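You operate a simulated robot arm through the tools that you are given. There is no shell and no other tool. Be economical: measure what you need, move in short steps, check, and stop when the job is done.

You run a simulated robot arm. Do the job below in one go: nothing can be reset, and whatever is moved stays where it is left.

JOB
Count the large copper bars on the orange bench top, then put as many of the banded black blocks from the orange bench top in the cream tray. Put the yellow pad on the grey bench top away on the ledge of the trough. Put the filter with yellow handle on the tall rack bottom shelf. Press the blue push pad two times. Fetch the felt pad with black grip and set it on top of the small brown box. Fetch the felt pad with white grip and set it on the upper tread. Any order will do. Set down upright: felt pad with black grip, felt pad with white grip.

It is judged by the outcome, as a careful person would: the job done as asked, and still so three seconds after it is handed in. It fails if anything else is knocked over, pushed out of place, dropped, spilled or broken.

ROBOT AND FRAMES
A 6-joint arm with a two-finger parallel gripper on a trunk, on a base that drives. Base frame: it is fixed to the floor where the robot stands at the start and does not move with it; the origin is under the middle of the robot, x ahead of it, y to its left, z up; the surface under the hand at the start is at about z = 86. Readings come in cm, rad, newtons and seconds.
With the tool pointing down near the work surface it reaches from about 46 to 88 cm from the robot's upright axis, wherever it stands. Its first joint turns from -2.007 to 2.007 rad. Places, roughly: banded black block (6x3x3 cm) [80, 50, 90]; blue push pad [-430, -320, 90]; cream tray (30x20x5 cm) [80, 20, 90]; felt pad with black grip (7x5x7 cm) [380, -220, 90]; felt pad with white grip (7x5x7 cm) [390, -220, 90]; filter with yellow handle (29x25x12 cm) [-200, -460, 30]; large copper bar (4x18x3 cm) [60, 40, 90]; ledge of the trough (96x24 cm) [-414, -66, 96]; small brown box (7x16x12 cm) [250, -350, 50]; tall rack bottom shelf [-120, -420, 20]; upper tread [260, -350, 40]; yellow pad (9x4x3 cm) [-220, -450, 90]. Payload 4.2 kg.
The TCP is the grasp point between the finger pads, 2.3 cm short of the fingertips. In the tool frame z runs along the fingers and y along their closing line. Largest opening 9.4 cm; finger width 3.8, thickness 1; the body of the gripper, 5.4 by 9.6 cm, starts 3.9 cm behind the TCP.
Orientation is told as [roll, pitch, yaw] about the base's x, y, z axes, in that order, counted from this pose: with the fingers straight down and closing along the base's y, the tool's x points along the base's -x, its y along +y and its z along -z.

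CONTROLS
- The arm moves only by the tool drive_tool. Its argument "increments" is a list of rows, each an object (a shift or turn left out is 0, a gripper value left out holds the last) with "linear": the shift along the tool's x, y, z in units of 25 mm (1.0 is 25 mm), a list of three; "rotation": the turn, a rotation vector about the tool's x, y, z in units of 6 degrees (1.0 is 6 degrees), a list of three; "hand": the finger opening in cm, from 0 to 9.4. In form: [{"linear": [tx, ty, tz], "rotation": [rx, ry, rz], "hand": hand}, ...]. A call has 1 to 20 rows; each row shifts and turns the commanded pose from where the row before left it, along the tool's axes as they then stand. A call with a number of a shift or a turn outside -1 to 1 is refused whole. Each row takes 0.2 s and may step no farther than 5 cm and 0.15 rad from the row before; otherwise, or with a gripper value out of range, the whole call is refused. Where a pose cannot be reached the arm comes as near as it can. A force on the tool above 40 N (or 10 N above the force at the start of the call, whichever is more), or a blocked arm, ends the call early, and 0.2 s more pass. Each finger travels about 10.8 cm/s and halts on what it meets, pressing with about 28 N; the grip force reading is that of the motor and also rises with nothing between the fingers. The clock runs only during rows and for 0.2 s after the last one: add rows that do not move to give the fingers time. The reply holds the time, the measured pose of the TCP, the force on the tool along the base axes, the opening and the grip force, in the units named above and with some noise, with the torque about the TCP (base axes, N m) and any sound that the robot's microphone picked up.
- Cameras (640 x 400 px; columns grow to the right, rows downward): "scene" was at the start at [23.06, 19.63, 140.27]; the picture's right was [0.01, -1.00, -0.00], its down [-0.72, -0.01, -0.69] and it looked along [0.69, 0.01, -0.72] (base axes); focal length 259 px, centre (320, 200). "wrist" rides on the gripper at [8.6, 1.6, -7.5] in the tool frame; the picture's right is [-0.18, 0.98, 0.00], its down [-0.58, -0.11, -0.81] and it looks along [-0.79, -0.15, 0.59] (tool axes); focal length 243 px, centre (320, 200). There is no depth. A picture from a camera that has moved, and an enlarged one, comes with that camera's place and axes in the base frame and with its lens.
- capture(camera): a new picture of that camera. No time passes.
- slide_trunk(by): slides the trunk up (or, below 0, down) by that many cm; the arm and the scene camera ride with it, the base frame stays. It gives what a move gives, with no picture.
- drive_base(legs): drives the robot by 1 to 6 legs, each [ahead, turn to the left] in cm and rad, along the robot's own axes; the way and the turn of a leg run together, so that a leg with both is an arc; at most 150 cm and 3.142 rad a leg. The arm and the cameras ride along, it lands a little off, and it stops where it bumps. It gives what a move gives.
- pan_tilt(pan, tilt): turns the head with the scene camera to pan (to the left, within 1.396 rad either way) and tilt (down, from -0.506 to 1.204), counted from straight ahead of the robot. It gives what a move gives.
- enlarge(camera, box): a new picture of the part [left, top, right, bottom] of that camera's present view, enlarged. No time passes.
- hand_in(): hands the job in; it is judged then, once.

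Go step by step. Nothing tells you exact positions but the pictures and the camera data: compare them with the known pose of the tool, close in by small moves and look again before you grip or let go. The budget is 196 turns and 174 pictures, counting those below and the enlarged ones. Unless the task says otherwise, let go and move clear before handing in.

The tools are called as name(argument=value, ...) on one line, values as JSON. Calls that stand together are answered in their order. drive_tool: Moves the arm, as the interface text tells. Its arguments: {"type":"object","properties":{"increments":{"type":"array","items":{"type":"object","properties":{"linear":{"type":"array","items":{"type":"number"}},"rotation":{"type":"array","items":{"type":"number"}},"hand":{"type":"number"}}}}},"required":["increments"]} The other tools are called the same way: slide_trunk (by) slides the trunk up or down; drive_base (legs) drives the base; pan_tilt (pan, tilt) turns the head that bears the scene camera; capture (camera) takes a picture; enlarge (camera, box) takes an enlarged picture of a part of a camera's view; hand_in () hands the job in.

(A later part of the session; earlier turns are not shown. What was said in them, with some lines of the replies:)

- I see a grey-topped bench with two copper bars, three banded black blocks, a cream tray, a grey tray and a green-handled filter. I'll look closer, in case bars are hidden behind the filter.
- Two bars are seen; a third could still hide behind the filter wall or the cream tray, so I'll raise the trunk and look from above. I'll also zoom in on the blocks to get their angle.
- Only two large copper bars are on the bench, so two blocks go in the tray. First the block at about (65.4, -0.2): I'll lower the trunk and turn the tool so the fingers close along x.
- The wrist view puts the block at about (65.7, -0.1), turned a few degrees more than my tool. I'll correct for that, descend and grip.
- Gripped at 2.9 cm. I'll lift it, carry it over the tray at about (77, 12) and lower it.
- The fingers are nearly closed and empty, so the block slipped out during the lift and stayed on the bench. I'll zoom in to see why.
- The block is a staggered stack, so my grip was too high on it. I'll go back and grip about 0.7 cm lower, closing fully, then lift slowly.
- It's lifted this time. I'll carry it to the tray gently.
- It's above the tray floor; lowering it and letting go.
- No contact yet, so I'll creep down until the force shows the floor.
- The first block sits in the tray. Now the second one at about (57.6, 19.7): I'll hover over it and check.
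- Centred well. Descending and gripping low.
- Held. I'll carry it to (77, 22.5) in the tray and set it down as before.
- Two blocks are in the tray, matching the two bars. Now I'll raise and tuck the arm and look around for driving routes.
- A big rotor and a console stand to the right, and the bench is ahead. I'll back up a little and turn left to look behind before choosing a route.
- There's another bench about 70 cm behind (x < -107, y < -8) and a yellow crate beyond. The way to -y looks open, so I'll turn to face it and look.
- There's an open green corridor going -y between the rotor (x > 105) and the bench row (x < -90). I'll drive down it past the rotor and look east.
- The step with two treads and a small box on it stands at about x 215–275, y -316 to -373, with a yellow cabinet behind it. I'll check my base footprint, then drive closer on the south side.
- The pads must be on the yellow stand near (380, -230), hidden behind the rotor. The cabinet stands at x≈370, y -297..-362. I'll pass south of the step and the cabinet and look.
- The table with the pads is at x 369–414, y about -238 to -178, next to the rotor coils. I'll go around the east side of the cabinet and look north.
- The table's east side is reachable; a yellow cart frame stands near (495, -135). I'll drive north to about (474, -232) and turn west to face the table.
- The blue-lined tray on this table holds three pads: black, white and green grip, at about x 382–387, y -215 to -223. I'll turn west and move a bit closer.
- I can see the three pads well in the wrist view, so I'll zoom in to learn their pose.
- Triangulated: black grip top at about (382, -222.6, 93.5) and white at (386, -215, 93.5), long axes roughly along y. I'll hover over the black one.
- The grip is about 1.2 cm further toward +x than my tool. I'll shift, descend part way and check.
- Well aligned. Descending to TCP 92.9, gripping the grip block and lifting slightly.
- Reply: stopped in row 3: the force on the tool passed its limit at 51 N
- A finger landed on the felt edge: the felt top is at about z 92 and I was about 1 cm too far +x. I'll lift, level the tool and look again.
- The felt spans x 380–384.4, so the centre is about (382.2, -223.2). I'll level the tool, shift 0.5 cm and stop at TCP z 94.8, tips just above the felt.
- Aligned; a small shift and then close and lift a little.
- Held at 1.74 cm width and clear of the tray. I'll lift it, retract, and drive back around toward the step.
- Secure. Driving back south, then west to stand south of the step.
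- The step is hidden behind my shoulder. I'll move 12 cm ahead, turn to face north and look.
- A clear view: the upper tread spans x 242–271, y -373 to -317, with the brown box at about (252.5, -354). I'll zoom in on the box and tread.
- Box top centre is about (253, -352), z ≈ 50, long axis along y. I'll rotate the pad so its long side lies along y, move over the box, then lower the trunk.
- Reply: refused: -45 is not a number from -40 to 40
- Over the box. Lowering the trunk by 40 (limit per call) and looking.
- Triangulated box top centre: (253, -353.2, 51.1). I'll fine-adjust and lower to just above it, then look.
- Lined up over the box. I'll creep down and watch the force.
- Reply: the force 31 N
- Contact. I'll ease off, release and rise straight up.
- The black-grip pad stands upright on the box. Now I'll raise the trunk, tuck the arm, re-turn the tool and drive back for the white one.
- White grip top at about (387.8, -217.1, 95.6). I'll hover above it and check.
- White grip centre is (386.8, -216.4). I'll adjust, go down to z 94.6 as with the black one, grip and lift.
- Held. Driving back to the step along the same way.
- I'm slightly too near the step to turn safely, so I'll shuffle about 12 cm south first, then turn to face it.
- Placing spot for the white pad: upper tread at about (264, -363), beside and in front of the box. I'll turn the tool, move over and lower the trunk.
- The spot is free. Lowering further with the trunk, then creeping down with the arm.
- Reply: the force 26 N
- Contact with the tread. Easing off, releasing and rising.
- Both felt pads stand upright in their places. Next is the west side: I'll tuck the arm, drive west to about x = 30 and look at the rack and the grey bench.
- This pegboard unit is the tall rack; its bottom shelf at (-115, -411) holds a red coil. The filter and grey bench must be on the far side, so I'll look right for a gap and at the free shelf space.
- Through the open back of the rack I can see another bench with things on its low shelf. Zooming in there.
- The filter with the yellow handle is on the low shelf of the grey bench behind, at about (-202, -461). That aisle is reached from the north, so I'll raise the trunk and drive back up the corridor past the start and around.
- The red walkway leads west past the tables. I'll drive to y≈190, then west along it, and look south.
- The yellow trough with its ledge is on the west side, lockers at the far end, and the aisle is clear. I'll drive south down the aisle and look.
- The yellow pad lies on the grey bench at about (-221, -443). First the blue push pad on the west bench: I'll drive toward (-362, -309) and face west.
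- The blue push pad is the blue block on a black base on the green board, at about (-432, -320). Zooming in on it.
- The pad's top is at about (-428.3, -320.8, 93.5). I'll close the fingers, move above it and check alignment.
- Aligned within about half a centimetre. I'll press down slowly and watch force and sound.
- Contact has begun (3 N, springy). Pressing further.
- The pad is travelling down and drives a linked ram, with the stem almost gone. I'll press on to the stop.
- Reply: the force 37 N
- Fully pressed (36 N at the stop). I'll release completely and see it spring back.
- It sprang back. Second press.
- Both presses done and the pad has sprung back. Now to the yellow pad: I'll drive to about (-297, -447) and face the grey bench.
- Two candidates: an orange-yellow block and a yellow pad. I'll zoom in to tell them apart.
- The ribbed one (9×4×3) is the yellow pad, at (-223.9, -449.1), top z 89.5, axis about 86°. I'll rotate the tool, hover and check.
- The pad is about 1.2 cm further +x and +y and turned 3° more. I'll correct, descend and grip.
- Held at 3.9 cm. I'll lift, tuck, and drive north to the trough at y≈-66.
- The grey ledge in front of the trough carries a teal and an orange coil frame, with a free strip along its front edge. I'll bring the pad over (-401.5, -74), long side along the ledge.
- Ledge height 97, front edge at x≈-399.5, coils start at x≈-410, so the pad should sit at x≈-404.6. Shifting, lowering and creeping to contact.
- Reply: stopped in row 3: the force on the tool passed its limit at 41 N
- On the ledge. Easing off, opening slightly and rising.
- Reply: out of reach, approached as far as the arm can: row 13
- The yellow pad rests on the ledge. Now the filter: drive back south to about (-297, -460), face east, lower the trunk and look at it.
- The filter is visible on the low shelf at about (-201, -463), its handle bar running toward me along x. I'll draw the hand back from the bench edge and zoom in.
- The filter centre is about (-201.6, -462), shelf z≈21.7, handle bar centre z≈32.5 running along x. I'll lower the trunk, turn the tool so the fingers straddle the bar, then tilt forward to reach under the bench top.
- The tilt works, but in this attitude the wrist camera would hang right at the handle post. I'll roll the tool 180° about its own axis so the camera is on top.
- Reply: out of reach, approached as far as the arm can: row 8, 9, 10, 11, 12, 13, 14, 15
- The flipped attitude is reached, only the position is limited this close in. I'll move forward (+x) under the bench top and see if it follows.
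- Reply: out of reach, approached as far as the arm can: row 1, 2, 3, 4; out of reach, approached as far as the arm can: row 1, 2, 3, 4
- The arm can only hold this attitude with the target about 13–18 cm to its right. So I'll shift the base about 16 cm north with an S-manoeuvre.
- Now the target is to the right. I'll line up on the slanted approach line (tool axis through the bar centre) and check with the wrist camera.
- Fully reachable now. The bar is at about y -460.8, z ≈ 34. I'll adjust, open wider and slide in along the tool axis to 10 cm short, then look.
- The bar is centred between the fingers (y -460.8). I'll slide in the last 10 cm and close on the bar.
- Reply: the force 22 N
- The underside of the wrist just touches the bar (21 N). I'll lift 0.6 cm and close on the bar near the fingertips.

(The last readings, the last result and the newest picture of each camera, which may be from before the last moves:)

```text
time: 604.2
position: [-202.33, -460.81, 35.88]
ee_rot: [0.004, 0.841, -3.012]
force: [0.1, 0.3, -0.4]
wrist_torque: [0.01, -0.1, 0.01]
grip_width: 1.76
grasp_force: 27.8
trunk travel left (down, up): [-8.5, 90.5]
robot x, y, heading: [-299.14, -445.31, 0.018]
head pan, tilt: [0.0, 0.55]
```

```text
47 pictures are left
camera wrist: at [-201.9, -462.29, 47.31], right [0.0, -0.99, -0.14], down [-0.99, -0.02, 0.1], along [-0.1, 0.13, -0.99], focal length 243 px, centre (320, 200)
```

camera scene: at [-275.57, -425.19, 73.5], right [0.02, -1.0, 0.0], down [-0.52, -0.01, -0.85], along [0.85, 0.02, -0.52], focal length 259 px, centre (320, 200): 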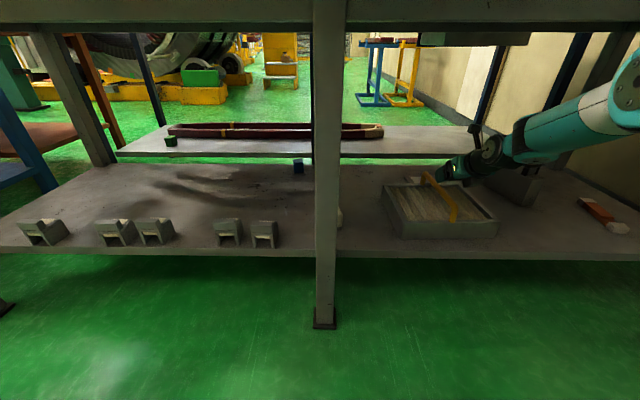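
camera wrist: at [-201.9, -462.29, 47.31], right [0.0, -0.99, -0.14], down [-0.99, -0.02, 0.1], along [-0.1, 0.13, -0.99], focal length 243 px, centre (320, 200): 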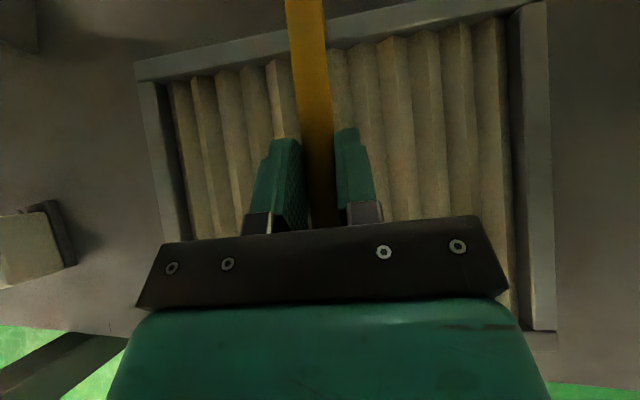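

Gripped on the bar (1.76 cm). I'll lift slightly along the tool axis and check that the filter hangs level.

drive_tool(increments=[{"linear": [0.2, 0, -0.25]}, {"linear": [0.2, 0, -0.25]}, {"linear": [0, 0, -0.4]}, {"linear": [0, 0, -0.5]}, {"linear": [0, 0, -0.5]}, {"linear": [0, 0, -0.5]}, {}, {}])

capture(camera="scene")

capture(camera="wrist")

```text
time: 606.0
position: [-206.06, -461.33, 40.69]
ee_rot: [0.005, 0.842, -3.013]
force: [0.3, 0.2, -7.0]
wrist_torque: [-0.01, -0.11, -0.03]
grip_width: 1.76
grasp_force: 28.0
trunk travel left (down, up): [-8.5, 90.5]
robot x, y, heading: [-299.21, -445.31, 0.014]
head pan, tilt: [0.0, 0.55]
```

```text
46 pictures are left
camera scene: at [-275.55, -425.19, 73.5], right [0.02, -1.0, 0.0], down [-0.52, -0.01, -0.85], along [0.85, 0.02, -0.52], focal length 259 px, centre (320, 200)
```

scene: 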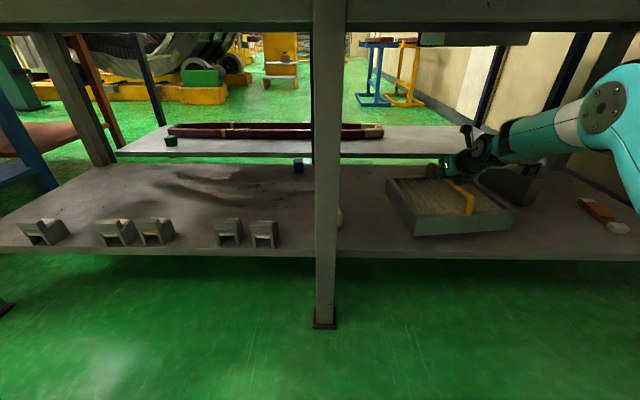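

```text
45 pictures are left
camera wrist: at [-205.66, -462.78, 52.1], right [0.0, -0.99, -0.14], down [-0.99, -0.02, 0.1], along [-0.1, 0.13, -0.99], focal length 243 px, centre (320, 200)
```

wrist: 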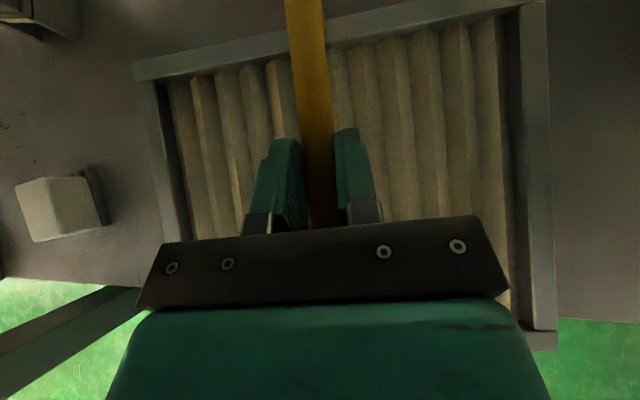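

It hangs level (7 N). I'll back the base straight out, raise the trunk and look at it.

drive_base(legs=[[-65, 0]])

slide_trunk(by=40)

drive_tool(increments=[{"linear": [-0.4, 0, -0.446]}, {"linear": [-0.4, 0, -0.446]}, {"linear": [-0.4, 0, -0.446]}, {"linear": [-0.4, 0, -0.446]}, {"linear": [-0.4, 0, -0.446]}, {"linear": [-0.4, 0, -0.446]}, {"linear": [-0.4, 0, -0.446]}, {"linear": [-0.4, 0, -0.446]}, {"linear": [-0.4, 0, -0.446]}, {"linear": [-0.4, 0, -0.446]}, {}])

capture(camera="scene")

```text
time: 609.6
position: [-270.56, -462.38, 40.62]
ee_rot: [0.005, 0.845, -3.013]
force: [-0.1, 0.0, -6.8]
wrist_torque: [0.03, -0.1, -0.02]
grip_width: 1.79
grasp_force: 27.9
trunk travel left (down, up): [-8.5, 90.5]
robot x, y, heading: [-363.68, -446.0, 0.02]
head pan, tilt: [0.0, 0.55]
```

```text
time: 613.4
position: [-270.55, -462.46, 80.57]
ee_rot: [0.003, 0.842, -3.012]
force: [0.4, -0.3, -6.9]
wrist_torque: [0.0, -0.11, -0.01]
grip_width: 1.79
grasp_force: 27.7
trunk travel left (down, up): [-48.5, 50.5]
robot x, y, heading: [-363.59, -446.22, 0.02]
head pan, tilt: [0.0, 0.55]
```

```text
time: 615.8
position: [-285.41, -464.26, 80.78]
ee_rot: [0.003, 0.842, -3.012]
force: [-0.2, 0.0, -6.9]
wrist_torque: [0.02, -0.11, 0.0]
grip_width: 1.8
grasp_force: 27.9
trunk travel left (down, up): [-48.5, 50.5]
robot x, y, heading: [-363.48, -446.46, 0.022]
head pan, tilt: [0.0, 0.55]
```

```text
44 pictures are left
camera scene: at [-340.04, -426.39, 113.5], right [0.02, -1.0, 0.0], down [-0.52, -0.01, -0.85], along [0.85, 0.02, -0.52], focal length 259 px, centre (320, 200)
```

scene: 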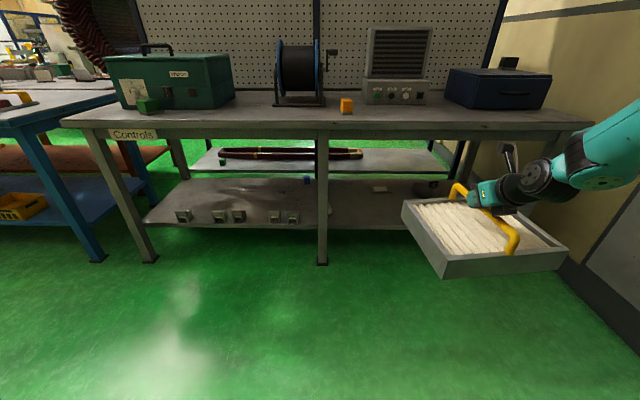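

The filter is level and clear. I'll carry it around the same way: north up the aisle, east along the walkway, then south down the corridor to the tall rack.

drive_base(legs=[[0, 1.47], [150, 0], [150, 0], [150, 0], [150, 0], [28, 0]])

drive_base(legs=[[0, -1.49], [140, 0], [140, 0]])

pan_tilt(pan=-0.5, tilt=0.5)

capture(camera="scene")

```text
time: 649.3
position: [-251.68, 247.71, 80.82]
ee_rot: [0.004, 0.842, -1.608]
force: [0.0, -0.1, -6.8]
wrist_torque: [0.1, 0.01, 0.02]
grip_width: 1.79
grasp_force: 27.9
trunk travel left (down, up): [-48.5, 50.5]
robot x, y, heading: [-282.78, 173.62, 1.418]
head pan, tilt: [0.0, 0.55]
```

```text
time: 666.4
position: [71.16, 126.49, 80.62]
ee_rot: [0.001, 0.84, -3.121]
force: [0.2, 0.4, -8.0]
wrist_torque: [0.0, -0.09, 0.03]
grip_width: 1.78
grasp_force: 28.0
trunk travel left (down, up): [-48.5, 50.5]
robot x, y, heading: [-4.97, 153.12, -0.089]
head pan, tilt: [0.0, 0.55]
```

```text
time: 667.3
position: [71.04, 126.56, 80.62]
ee_rot: [0.003, 0.84, -3.122]
force: [-0.3, -0.4, -6.5]
wrist_torque: [0.03, -0.03, -0.01]
grip_width: 1.8
grasp_force: 28.1
trunk travel left (down, up): [-48.5, 50.5]
robot x, y, heading: [-4.51, 153.01, -0.093]
head pan, tilt: [-0.499, 0.499]
```

```text
43 pictures are left
camera scene: at [19.57, 165.86, 113.95], right [-0.56, -0.83, 0.0], down [-0.4, 0.27, -0.88], along [0.73, -0.49, -0.48], focal length 259 px, centre (320, 200)
```

scene: 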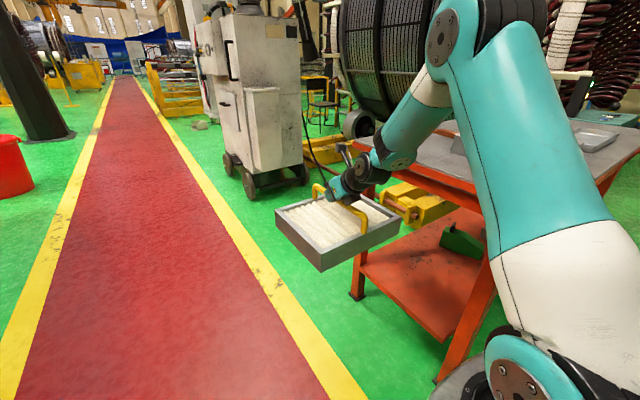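

I ended a bit far east; the filter is near the first bench. I'll raise it 40 cm for safety, back up, and then turn south.

slide_trunk(by=38)

drive_base(legs=[[-42, 0], [0, -1.47]])

pan_tilt(pan=-0.1, tilt=0.5)

capture(camera="scene")

```text
time: 671.0
position: [71.04, 126.46, 118.74]
ee_rot: [0.001, 0.84, -3.122]
force: [0.9, -0.4, -6.9]
wrist_torque: [0.03, -0.06, -0.01]
grip_width: 1.76
grasp_force: 28.1
trunk travel left (down, up): [-86.5, 12.5]
robot x, y, heading: [-5.13, 152.96, -0.092]
head pan, tilt: [-0.499, 0.499]
```

```text
time: 677.1
position: [-62.46, 77.91, 118.61]
ee_rot: [0.001, 0.84, 1.728]
force: [1.0, 0.1, -8.2]
wrist_torque: [-0.05, -0.01, 0.0]
grip_width: 1.8
grasp_force: 28.5
trunk travel left (down, up): [-86.5, 12.5]
robot x, y, heading: [-46.86, 156.69, -1.524]
head pan, tilt: [-0.499, 0.499]
```

```text
time: 678.0
position: [-62.4, 77.87, 118.71]
ee_rot: [0.001, 0.841, 1.729]
force: [-0.4, 0.3, -6.8]
wrist_torque: [-0.1, -0.02, -0.01]
grip_width: 1.77
grasp_force: 27.9
trunk travel left (down, up): [-86.5, 12.5]
robot x, y, heading: [-46.38, 156.68, -1.523]
head pan, tilt: [-0.099, 0.499]
```

```text
42 pictures are left
camera scene: at [-27.21, 133.34, 151.95], right [-1.0, 0.05, 0.0], down [0.03, 0.48, -0.88], along [-0.05, -0.88, -0.48], focal length 259 px, centre (320, 200)
```

scene: 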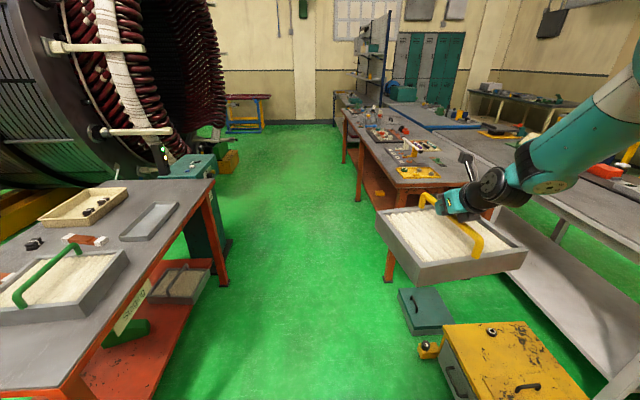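

Obstacles on the floor lie at x < -80, so I'll ease left to the lane centre and drive south to about (36, -440), where there's room to turn toward the rack.

drive_base(legs=[[60, 0.25], [60, -0.17], [150, 0], [150, 0], [150, 0]])

pan_tilt(pan=0.0, tilt=0.5)

capture(camera="scene")

```text
time: 705.5
position: [7.38, -489.66, 118.69]
ee_rot: [0.003, 0.84, 1.777]
force: [0.4, 0.5, -7.4]
wrist_torque: [-0.08, 0.02, 0.02]
grip_width: 1.79
grasp_force: 28.0
trunk travel left (down, up): [-86.5, 12.5]
robot x, y, heading: [19.23, -410.19, -1.475]
head pan, tilt: [-0.099, 0.499]
```

```text
time: 706.2
position: [7.38, -489.77, 118.67]
ee_rot: [0.002, 0.84, 1.775]
force: [-0.5, -0.8, -6.4]
wrist_torque: [-0.08, 0.0, 0.03]
grip_width: 1.81
grasp_force: 28.3
trunk travel left (down, up): [-86.5, 12.5]
robot x, y, heading: [19.35, -410.14, -1.48]
head pan, tilt: [0.0, 0.499]
```

```text
41 pictures are left
camera scene: at [40.82, -432.63, 151.95], right [-1.0, -0.09, 0.0], down [-0.04, 0.48, -0.88], along [0.08, -0.87, -0.48], focal length 259 px, centre (320, 200)
```

scene: 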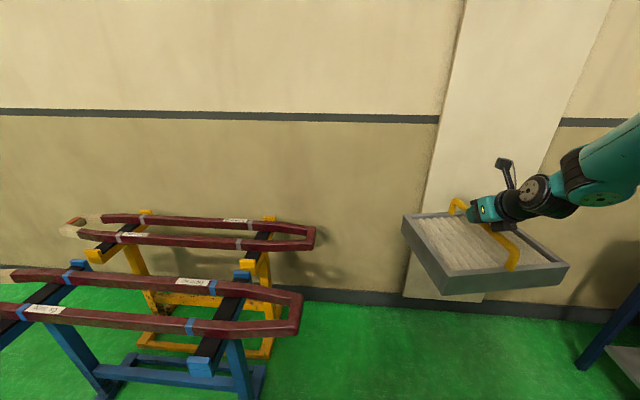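

I'm in front of the rack's south part. The free shelf area is y < -462, so I'll approach slantwise: turn to heading 3.6, back up, and S-curve onto the line for a straight drive-in.

drive_base(legs=[[0, -1.2], [-77, 0], [45, 0.7], [45, -0.7]])

pan_tilt(pan=0.0, tilt=0.45)

slide_trunk(by=-40)

capture(camera="scene")

```text
time: 718.0
position: [-47.43, -460.02, 118.7]
ee_rot: [0.001, 0.841, 0.613]
force: [0.7, -0.9, -7.3]
wrist_torque: [-0.04, 0.04, -0.01]
grip_width: 1.79
grasp_force: 27.7
trunk travel left (down, up): [-86.5, 12.5]
robot x, y, heading: [30.23, -439.4, -2.638]
head pan, tilt: [0.0, 0.499]
```

```text
time: 718.6
position: [-47.35, -459.98, 118.69]
ee_rot: [0.001, 0.838, 0.611]
force: [-1.2, -0.2, -7.5]
wrist_torque: [-0.05, 0.06, -0.02]
grip_width: 1.79
grasp_force: 27.8
trunk travel left (down, up): [-86.5, 12.5]
robot x, y, heading: [30.5, -439.3, -2.645]
head pan, tilt: [0.0, 0.45]
```

```text
time: 722.4
position: [-47.44, -459.94, 78.71]
ee_rot: [0.002, 0.842, 0.613]
force: [1.0, 0.4, -6.1]
wrist_torque: [-0.05, 0.04, 0.01]
grip_width: 1.79
grasp_force: 28.2
trunk travel left (down, up): [-46.5, 52.5]
robot x, y, heading: [30.38, -439.92, -2.643]
head pan, tilt: [0.0, 0.45]
```

```text
40 pictures are left
camera scene: at [18.2, -468.31, 112.4], right [-0.48, 0.88, 0.0], down [0.38, 0.21, -0.9], along [-0.79, -0.44, -0.44], focal length 259 px, centre (320, 200)
```

scene: 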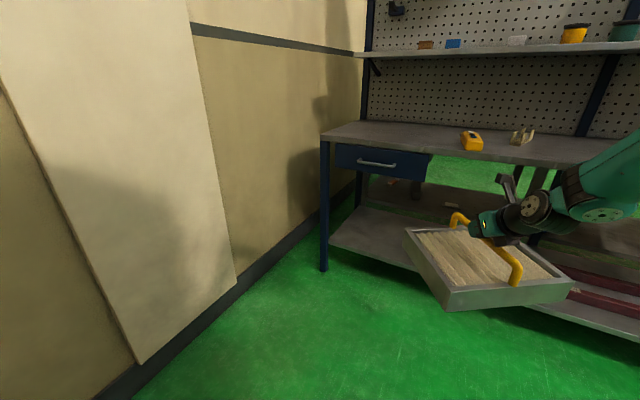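

Lined up. I'll extend the arm 12 cm, lower the trunk to shelf height, and check clearances before driving in.

drive_tool(increments=[{"linear": [0.4, 0, 0.446]}, {"linear": [0.4, 0, 0.446]}, {"linear": [0.4, 0, 0.446]}, {"linear": [0.4, 0, 0.446]}, {"linear": [0.4, 0, 0.446]}, {"linear": [0.4, 0, 0.446]}, {"linear": [0.4, 0, 0.446]}, {"linear": [0.4, 0, 0.446]}, {}])

slide_trunk(by=-36)

capture(camera="scene")

capture(camera="wrist")

```text
time: 724.4
position: [-57.18, -466.88, 78.65]
ee_rot: [0.003, 0.841, 0.612]
force: [-0.8, -0.4, -6.9]
wrist_torque: [-0.08, 0.07, 0.02]
grip_width: 1.79
grasp_force: 27.7
trunk travel left (down, up): [-46.5, 52.5]
robot x, y, heading: [30.37, -439.44, -2.637]
head pan, tilt: [0.0, 0.45]
```

```text
time: 727.9
position: [-57.27, -466.98, 42.61]
ee_rot: [0.001, 0.841, 0.612]
force: [-0.4, 0.8, -7.4]
wrist_torque: [-0.03, 0.02, -0.01]
grip_width: 1.78
grasp_force: 28.3
trunk travel left (down, up): [-10.5, 88.5]
robot x, y, heading: [30.28, -439.46, -2.633]
head pan, tilt: [0.0, 0.45]
```

```text
39 pictures are left
camera scene: at [18.21, -468.31, 76.4], right [-0.48, 0.88, 0.0], down [0.38, 0.21, -0.9], along [-0.79, -0.44, -0.44], focal length 259 px, centre (320, 200)
```

scene: 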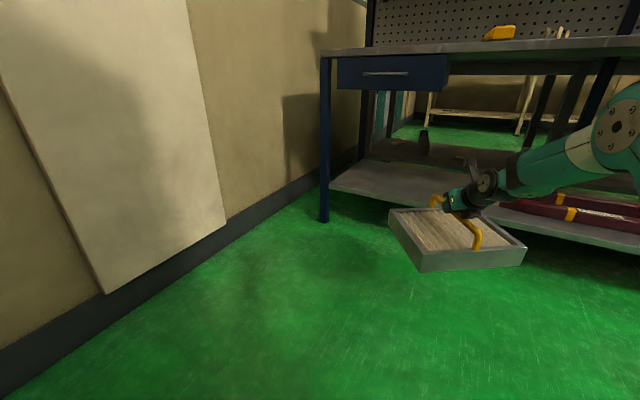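

```text
38 pictures are left
camera wrist: at [-58.36, -465.68, 54.12], right [-0.46, 0.88, -0.14], down [0.87, 0.48, 0.1], along [0.16, -0.07, -0.99], focal length 243 px, centre (320, 200)
```

wrist: 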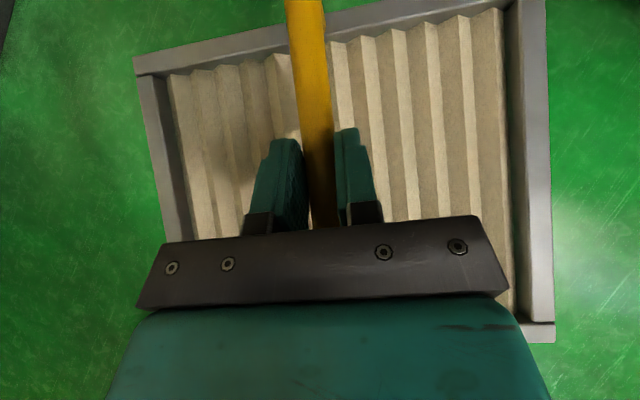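

I need the shelf height and front edge precisely, so I'll zoom in.

enlarge(camera="scene", box=[310, 120, 470, 240])

enlarge(camera="scene", box=[440, 120, 640, 270])

```text
3.33 times, centred on (390, 180) of scene
camera zoom: at [18.21, -468.31, 76.4], right [-0.48, 0.88, 0.0], down [0.38, 0.21, -0.9], along [-0.79, -0.44, -0.44], focal length 864 px, centre (87, 267)
```

zoom: 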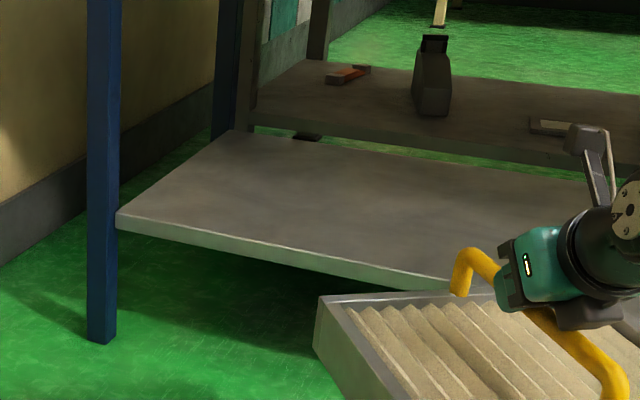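

```text
2.67 times, centred on (540, 195) of scene
camera zoom: at [18.21, -468.31, 76.4], right [-0.48, 0.88, 0.0], down [0.38, 0.21, -0.9], along [-0.79, -0.44, -0.44], focal length 692 px, centre (-267, 213)
```

zoom: 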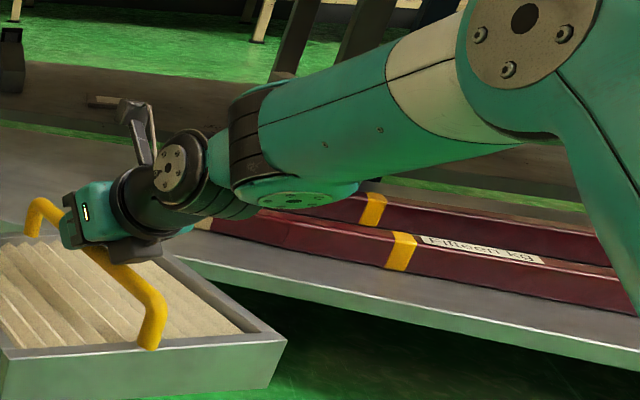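

Shelf: top z≈23.8, front edge x≈-96, back -147; the coil ends near y -455 and the drawer ends near y -478. I aim for the filter centre at (-117, -484), so I'll turn slightly right, lower 2.6 cm and drive in part way, then check.

slide_trunk(by=-2.2)

drive_base(legs=[[0, -0.092], [22, 0]])

capture(camera="scene")

capture(camera="wrist")

```text
time: 728.6
position: [-57.26, -466.97, 40.47]
ee_rot: [-0.001, 0.841, 0.612]
force: [0.5, 1.0, -7.3]
wrist_torque: [-0.07, 0.06, 0.01]
grip_width: 1.77
grasp_force: 27.9
trunk travel left (down, up): [-8.3, 90.7]
robot x, y, heading: [29.83, -439.4, -2.631]
head pan, tilt: [0.0, 0.45]
```

```text
time: 730.8
position: [-79.54, -467.05, 40.39]
ee_rot: [0.002, 0.84, 0.516]
force: [0.1, -0.1, -6.5]
wrist_torque: [-0.02, 0.03, 0.03]
grip_width: 1.81
grasp_force: 27.9
trunk travel left (down, up): [-8.3, 90.7]
robot x, y, heading: [10.22, -448.11, -2.734]
head pan, tilt: [0.0, 0.45]
```

```text
35 pictures are left
camera scene: at [-4.45, -475.72, 74.2], right [-0.4, 0.92, 0.0], down [0.4, 0.17, -0.9], along [-0.83, -0.36, -0.44], focal length 259 px, centre (320, 200)
```

scene: 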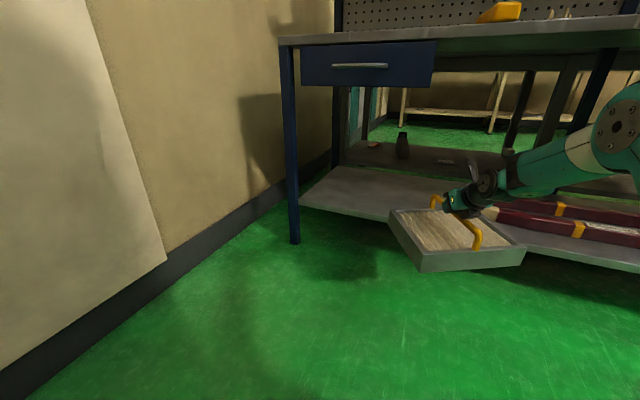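

```text
34 pictures are left
camera wrist: at [-80.41, -465.76, 51.91], right [-0.38, 0.92, -0.14], down [0.91, 0.39, 0.1], along [0.15, -0.08, -0.99], focal length 243 px, centre (320, 200)
```

wrist: 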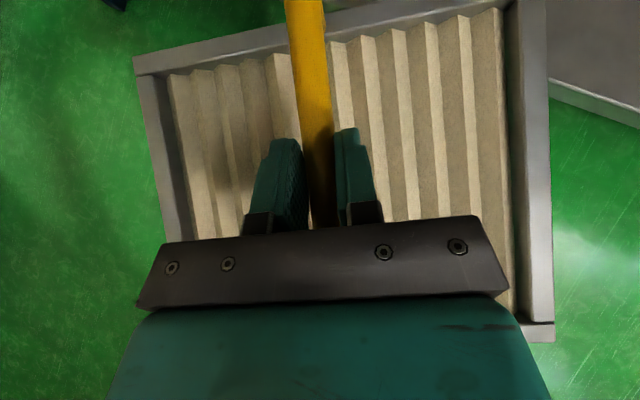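

Going well. I'll raise 1.5 cm for margin and drive in 20 cm more, then check again.

slide_trunk(by=1.5)

drive_base(legs=[[20, 0]])

capture(camera="scene")

capture(camera="wrist")

```text
time: 731.4
position: [-79.51, -467.1, 41.89]
ee_rot: [0.0, 0.838, 0.517]
force: [0.3, 0.9, -6.5]
wrist_torque: [-0.01, 0.08, 0.01]
grip_width: 1.78
grasp_force: 28.3
trunk travel left (down, up): [-9.8, 89.2]
robot x, y, heading: [10.4, -448.11, -2.73]
head pan, tilt: [0.0, 0.45]
```

```text
time: 733.0
position: [-98.14, -474.87, 41.97]
ee_rot: [0.002, 0.84, 0.513]
force: [-0.2, 0.3, -6.8]
wrist_torque: [0.0, 0.07, -0.01]
grip_width: 1.79
grasp_force: 28.5
trunk travel left (down, up): [-9.8, 89.2]
robot x, y, heading: [-8.39, -456.17, -2.731]
head pan, tilt: [0.0, 0.45]
```

```text
33 pictures are left
camera scene: at [-23.13, -483.7, 75.7], right [-0.39, 0.92, 0.0], down [0.4, 0.17, -0.9], along [-0.83, -0.36, -0.44], focal length 259 px, centre (320, 200)
```

scene: 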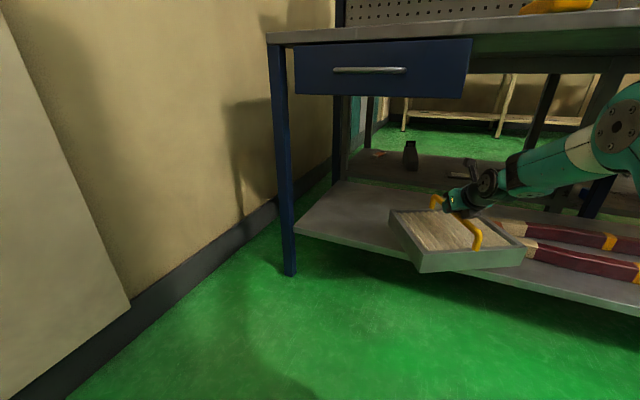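

```text
32 pictures are left
camera wrist: at [-99.06, -473.5, 53.4], right [-0.37, 0.92, -0.14], down [0.92, 0.39, 0.1], along [0.15, -0.09, -0.99], focal length 243 px, centre (320, 200)
```

wrist: 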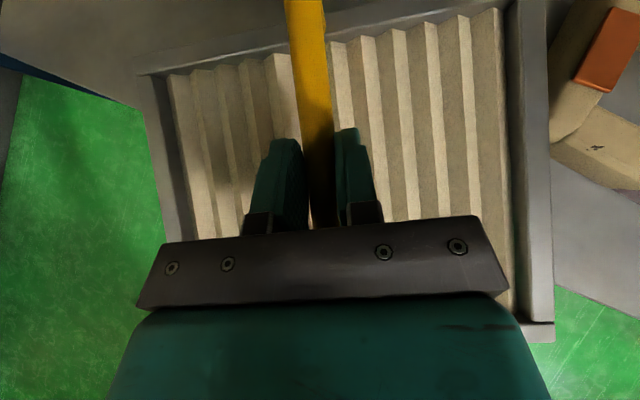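

The coil tip is about 4 cm off the filter's side. I'll turn 0.025 left for margin on both sides and drive in the last 19 cm.

drive_base(legs=[[0, 0.025], [12, 0]])

capture(camera="scene")

capture(camera="wrist")

```text
time: 734.6
position: [-108.52, -482.41, 41.91]
ee_rot: [0.003, 0.84, 0.541]
force: [-0.1, -0.2, -7.5]
wrist_torque: [-0.01, 0.05, 0.01]
grip_width: 1.77
grasp_force: 27.7
trunk travel left (down, up): [-9.8, 89.2]
robot x, y, heading: [-19.23, -461.19, -2.71]
head pan, tilt: [0.0, 0.45]
```

```text
31 pictures are left
camera scene: at [-33.34, -489.17, 75.7], right [-0.42, 0.91, 0.0], down [0.4, 0.18, -0.9], along [-0.82, -0.38, -0.44], focal length 259 px, centre (320, 200)
```

scene: 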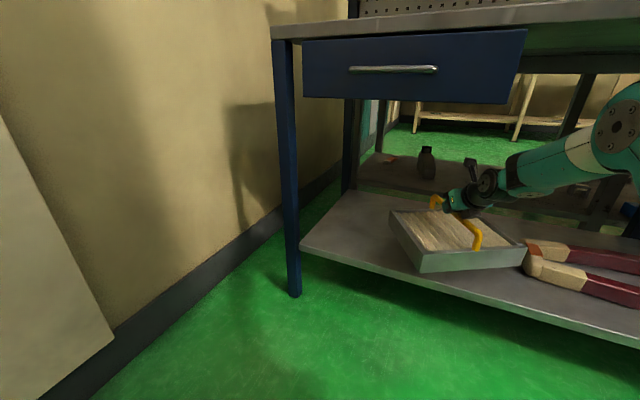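

```text
30 pictures are left
camera wrist: at [-109.52, -481.08, 53.38], right [-0.4, 0.91, -0.14], down [0.9, 0.41, 0.11], along [0.15, -0.08, -0.99], focal length 243 px, centre (320, 200)
```

wrist: 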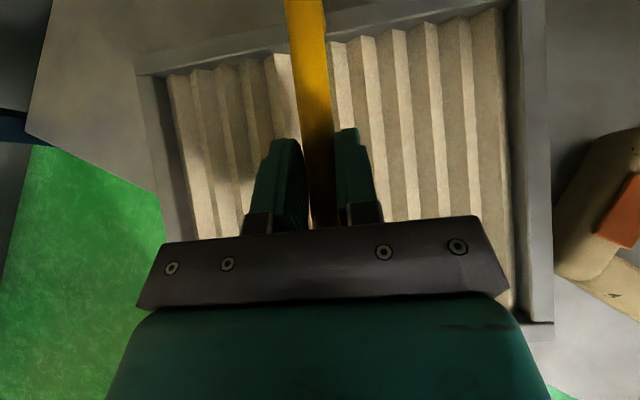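

Clearances are good (coil 4.6 cm, drawer well above). The near-left corner still overhangs the shelf edge, so 11 cm more.

drive_base(legs=[[11, 0]])

capture(camera="scene")

capture(camera="wrist")

```text
time: 735.8
position: [-118.93, -487.04, 41.99]
ee_rot: [0.001, 0.84, 0.54]
force: [-0.5, -0.4, -6.4]
wrist_torque: [-0.02, 0.07, -0.01]
grip_width: 1.79
grasp_force: 28.1
trunk travel left (down, up): [-9.8, 89.2]
robot x, y, heading: [-29.12, -466.05, -2.707]
head pan, tilt: [0.0, 0.45]
```

```text
29 pictures are left
camera scene: at [-43.66, -493.91, 75.7], right [-0.42, 0.91, 0.0], down [0.4, 0.18, -0.9], along [-0.82, -0.38, -0.44], focal length 259 px, centre (320, 200)
```

scene: 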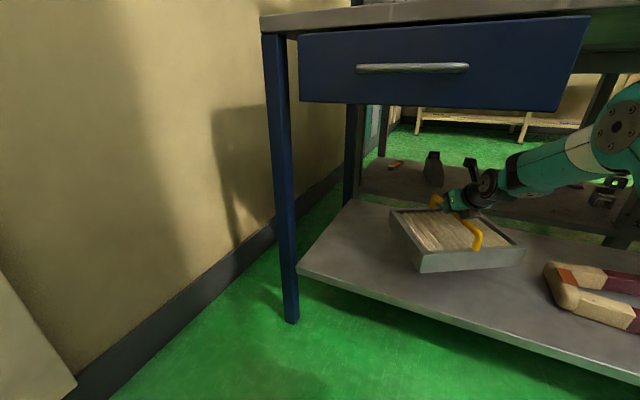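

```text
28 pictures are left
camera wrist: at [-119.83, -485.74, 53.37], right [-0.4, 0.91, -0.14], down [0.9, 0.41, 0.11], along [0.15, -0.08, -0.99], focal length 243 px, centre (320, 200)
```

wrist: 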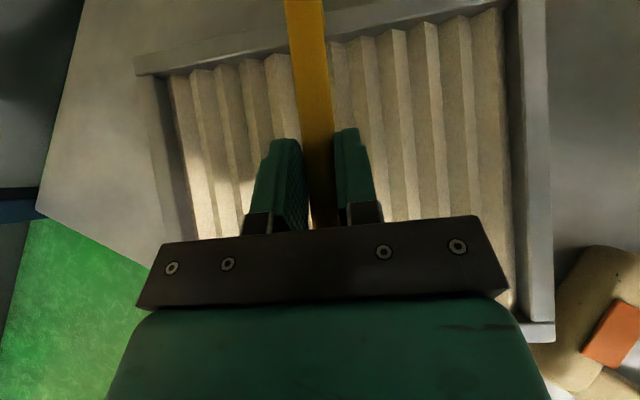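

The filter is fully over the shelf. Lowering vertically in small steps until contact.

drive_tool(increments=[{"linear": [-0.149, 0, 0.133]}, {"linear": [-0.149, 0, 0.133]}, {"linear": [-0.149, 0, 0.133]}, {"linear": [-0.149, 0, 0.133]}, {}])

drive_tool(increments=[{"linear": [-0.075, 0, 0.067]}, {"linear": [-0.075, 0, 0.067]}, {"linear": [-0.075, 0, 0.067]}, {}])

enlarge(camera="scene", box=[370, 170, 560, 310])

```text
time: 737.0
position: [-118.77, -487.1, 39.87]
ee_rot: [0.002, 0.839, 0.542]
force: [-0.2, -0.6, -6.9]
wrist_torque: [-0.04, 0.08, -0.02]
grip_width: 1.79
grasp_force: 27.9
trunk travel left (down, up): [-9.8, 89.2]
robot x, y, heading: [-29.12, -466.1, -2.708]
head pan, tilt: [0.0, 0.45]
```

```text
time: 738.0
position: [-118.8, -487.2, 39.15]
ee_rot: [0.002, 0.84, 0.542]
force: [0.0, 0.6, -6.2]
wrist_torque: [-0.06, 0.08, 0.0]
grip_width: 1.78
grasp_force: 28.0
trunk travel left (down, up): [-9.8, 89.2]
robot x, y, heading: [-29.35, -465.8, -2.707]
head pan, tilt: [0.0, 0.45]
```

```text
2.86 times, centred on (465, 240) of scene
camera zoom: at [-43.66, -493.91, 75.7], right [-0.42, 0.91, 0.0], down [0.4, 0.18, -0.9], along [-0.82, -0.38, -0.44], focal length 741 px, centre (-94, 86)
```

zoom: 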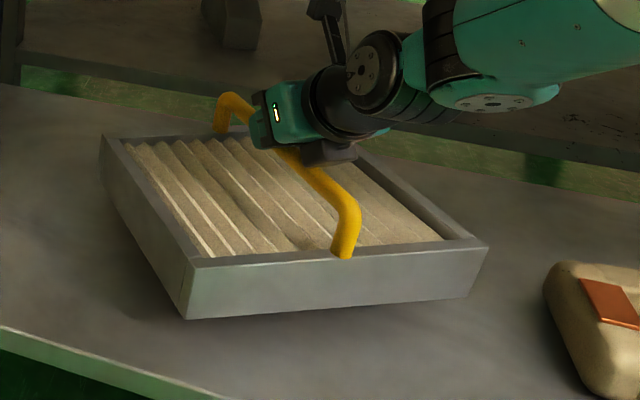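

Still a little above the shelf. Continuing down.

drive_tool(increments=[{"linear": [-0.075, 0, 0.067]}, {"linear": [-0.075, 0, 0.067]}, {"linear": [-0.075, 0, 0.067]}, {"linear": [-0.075, 0, 0.067]}, {}])

drive_tool(increments=[{"linear": [-0.075, 0, 0.067]}, {"linear": [-0.075, 0, 0.067]}, {}])

```text
time: 739.2
position: [-118.8, -487.01, 38.09]
ee_rot: [0.003, 0.84, 0.542]
force: [0.7, -0.2, -7.1]
wrist_torque: [-0.08, 0.02, -0.01]
grip_width: 1.8
grasp_force: 28.1
trunk travel left (down, up): [-9.8, 89.2]
robot x, y, heading: [-29.48, -466.42, -2.706]
head pan, tilt: [0.0, 0.45]
```

```text
time: 740.0
position: [-118.85, -487.05, 37.57]
ee_rot: [0.003, 0.84, 0.542]
force: [0.3, 0.0, -6.8]
wrist_torque: [-0.01, 0.08, 0.0]
grip_width: 1.78
grasp_force: 27.7
trunk travel left (down, up): [-9.8, 89.2]
robot x, y, heading: [-29.7, -466.06, -2.713]
head pan, tilt: [0.0, 0.45]
```

drive_tool(increments=[{"linear": [-0.075, 0, 0.067]}, {"linear": [-0.075, 0, 0.067]}, {"linear": [-0.075, 0, 0.067]}, {}])

enlarge(camera="scene", box=[370, 170, 560, 310])

```text
time: 741.0
position: [-118.83, -487.09, 36.82]
ee_rot: [0.003, 0.839, 0.54]
force: [0.1, 0.7, -6.2]
wrist_torque: [-0.05, 0.04, 0.02]
grip_width: 1.76
grasp_force: 27.9
trunk travel left (down, up): [-9.8, 89.2]
robot x, y, heading: [-29.57, -466.32, -2.711]
head pan, tilt: [0.0, 0.45]
```

```text
2.86 times, centred on (465, 240) of scene
camera zoom: at [-43.66, -493.91, 75.7], right [-0.42, 0.91, 0.0], down [0.4, 0.18, -0.9], along [-0.82, -0.38, -0.44], focal length 741 px, centre (-94, 86)
```

zoom: 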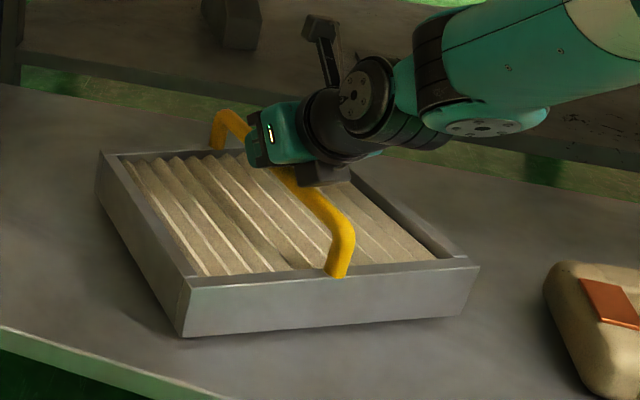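

drive_tool(increments=[{"linear": [-0.06, 0, 0.053]}, {"linear": [-0.06, 0, 0.053]}, {"linear": [-0.06, 0, 0.053]}, {}])

drive_tool(increments=[{"linear": [-0.06, 0, 0.053]}, {"linear": [-0.06, 0, 0.053]}, {"linear": [-0.06, 0, 0.053]}, {}])

```text
time: 742.0
position: [-118.82, -487.06, 36.42]
ee_rot: [0.001, 0.839, 0.54]
force: [-0.2, -0.4, -6.4]
wrist_torque: [-0.02, 0.06, -0.02]
grip_width: 1.76
grasp_force: 28.2
trunk travel left (down, up): [-9.8, 89.2]
robot x, y, heading: [-29.65, -466.38, -2.709]
head pan, tilt: [0.0, 0.45]
```

```text
time: 743.0
position: [-118.82, -487.23, 35.95]
ee_rot: [0.003, 0.844, 0.541]
force: [-3.6, -0.8, 6.0]
wrist_torque: [0.16, -0.26, 0.07]
grip_width: 1.78
grasp_force: 28.1
trunk travel left (down, up): [-9.8, 89.2]
robot x, y, heading: [-29.73, -465.96, -2.712]
head pan, tilt: [0.0, 0.45]
```

On the shelf (force reversed). Opening and withdrawing along the tool axis.

drive_tool(increments=[{"linear": [-0.03, 0, 0.027]}, {}, {"hand": 5}, {}, {}, {"linear": [0.06, 0, -0.05]}, {"linear": [0, 0, -0.4]}, {"linear": [0, 0, -0.6]}, {"linear": [0, 0, -0.6]}, {"linear": [0, 0, -0.6]}, {}])

capture(camera="scene")

capture(camera="wrist")

```text
time: 745.4
position: [-115.36, -485.01, 39.35]
ee_rot: [0.002, 0.838, 0.54]
force: [0.2, 0.1, -0.8]
wrist_torque: [0.01, -0.01, 0.0]
grip_width: 5.0
grasp_force: 0.1
trunk travel left (down, up): [-9.8, 89.2]
robot x, y, heading: [-29.25, -465.89, -2.708]
head pan, tilt: [0.0, 0.45]
```

```text
25 pictures are left
camera scene: at [-43.65, -493.91, 75.71], right [-0.42, 0.91, 0.0], down [0.4, 0.18, -0.9], along [-0.82, -0.38, -0.44], focal length 259 px, centre (320, 200)
```

scene: 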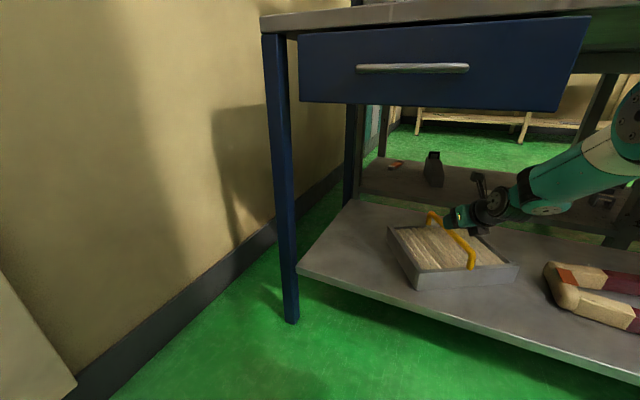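

```text
24 pictures are left
camera wrist: at [-116.26, -483.61, 50.88], right [-0.4, 0.91, -0.14], down [0.9, 0.41, 0.11], along [0.15, -0.08, -0.99], focal length 243 px, centre (320, 200)
```

wrist: 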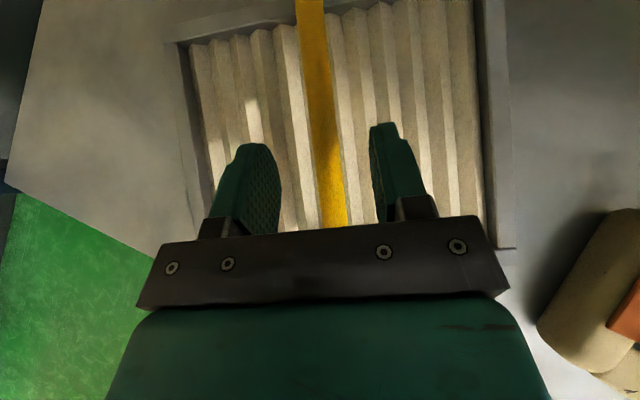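

The filter rests on the shelf. Withdrawing further and backing out.

drive_tool(increments=[{"linear": [0, 0, -0.7]}, {"linear": [0, 0, -0.8]}, {"linear": [0, 0, -0.8]}, {"linear": [0, 0, -0.8]}, {"linear": [0, 0, -0.8]}, {"linear": [0, 0, -0.8]}, {}])

drive_base(legs=[[-55, 0]])

capture(camera="scene")

```text
time: 747.0
position: [-107.72, -480.42, 47.38]
ee_rot: [0.002, 0.839, 0.541]
force: [-0.9, 0.8, 0.0]
wrist_torque: [0.0, -0.03, -0.01]
grip_width: 4.99
grasp_force: 0.1
trunk travel left (down, up): [-9.8, 89.2]
robot x, y, heading: [-29.74, -466.3, -2.708]
head pan, tilt: [0.0, 0.45]
```

```text
time: 750.2
position: [-57.5, -457.16, 47.4]
ee_rot: [0.003, 0.838, 0.539]
force: [-0.3, -0.8, 0.9]
wrist_torque: [-0.01, -0.05, 0.0]
grip_width: 4.97
grasp_force: 0.1
trunk travel left (down, up): [-9.8, 89.2]
robot x, y, heading: [20.57, -443.05, -2.71]
head pan, tilt: [0.0, 0.45]
```

```text
23 pictures are left
camera scene: at [6.54, -470.74, 75.71], right [-0.42, 0.91, 0.0], down [0.4, 0.18, -0.9], along [-0.82, -0.38, -0.44], focal length 259 px, centre (320, 200)
```

scene: 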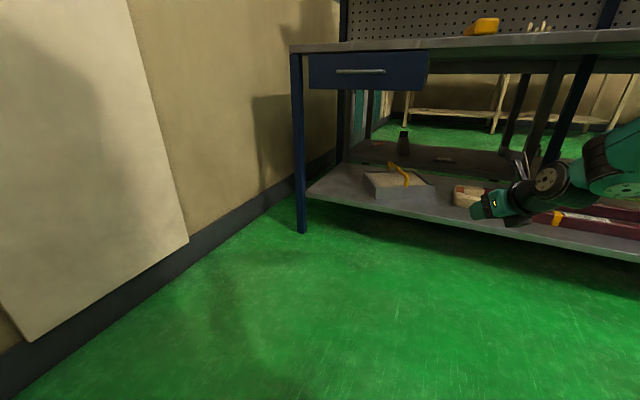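

The filter is on the tall rack's bottom shelf, the arm is clear, and every other item was checked after it was set down. Handing in.

hand_in()

```text
The job is handed in.
```

I finished and handed in the whole job:

- **Blocks:** I counted two large copper bars on the orange bench top, so two banded black blocks are in the cream tray.
- **Yellow pad:** it lies on the trough ledge, on the free strip along the front edge.
- **Filter:** it sits on the tall rack's bottom shelf, turned about 30° to the shelf, beside the red coil.
- **Blue push pad:** pressed fully two times, springing back after each press.
- **Felt pads:** the black-grip pad stands upright on the small brown box, and the white-grip pad stands upright on the upper tread.
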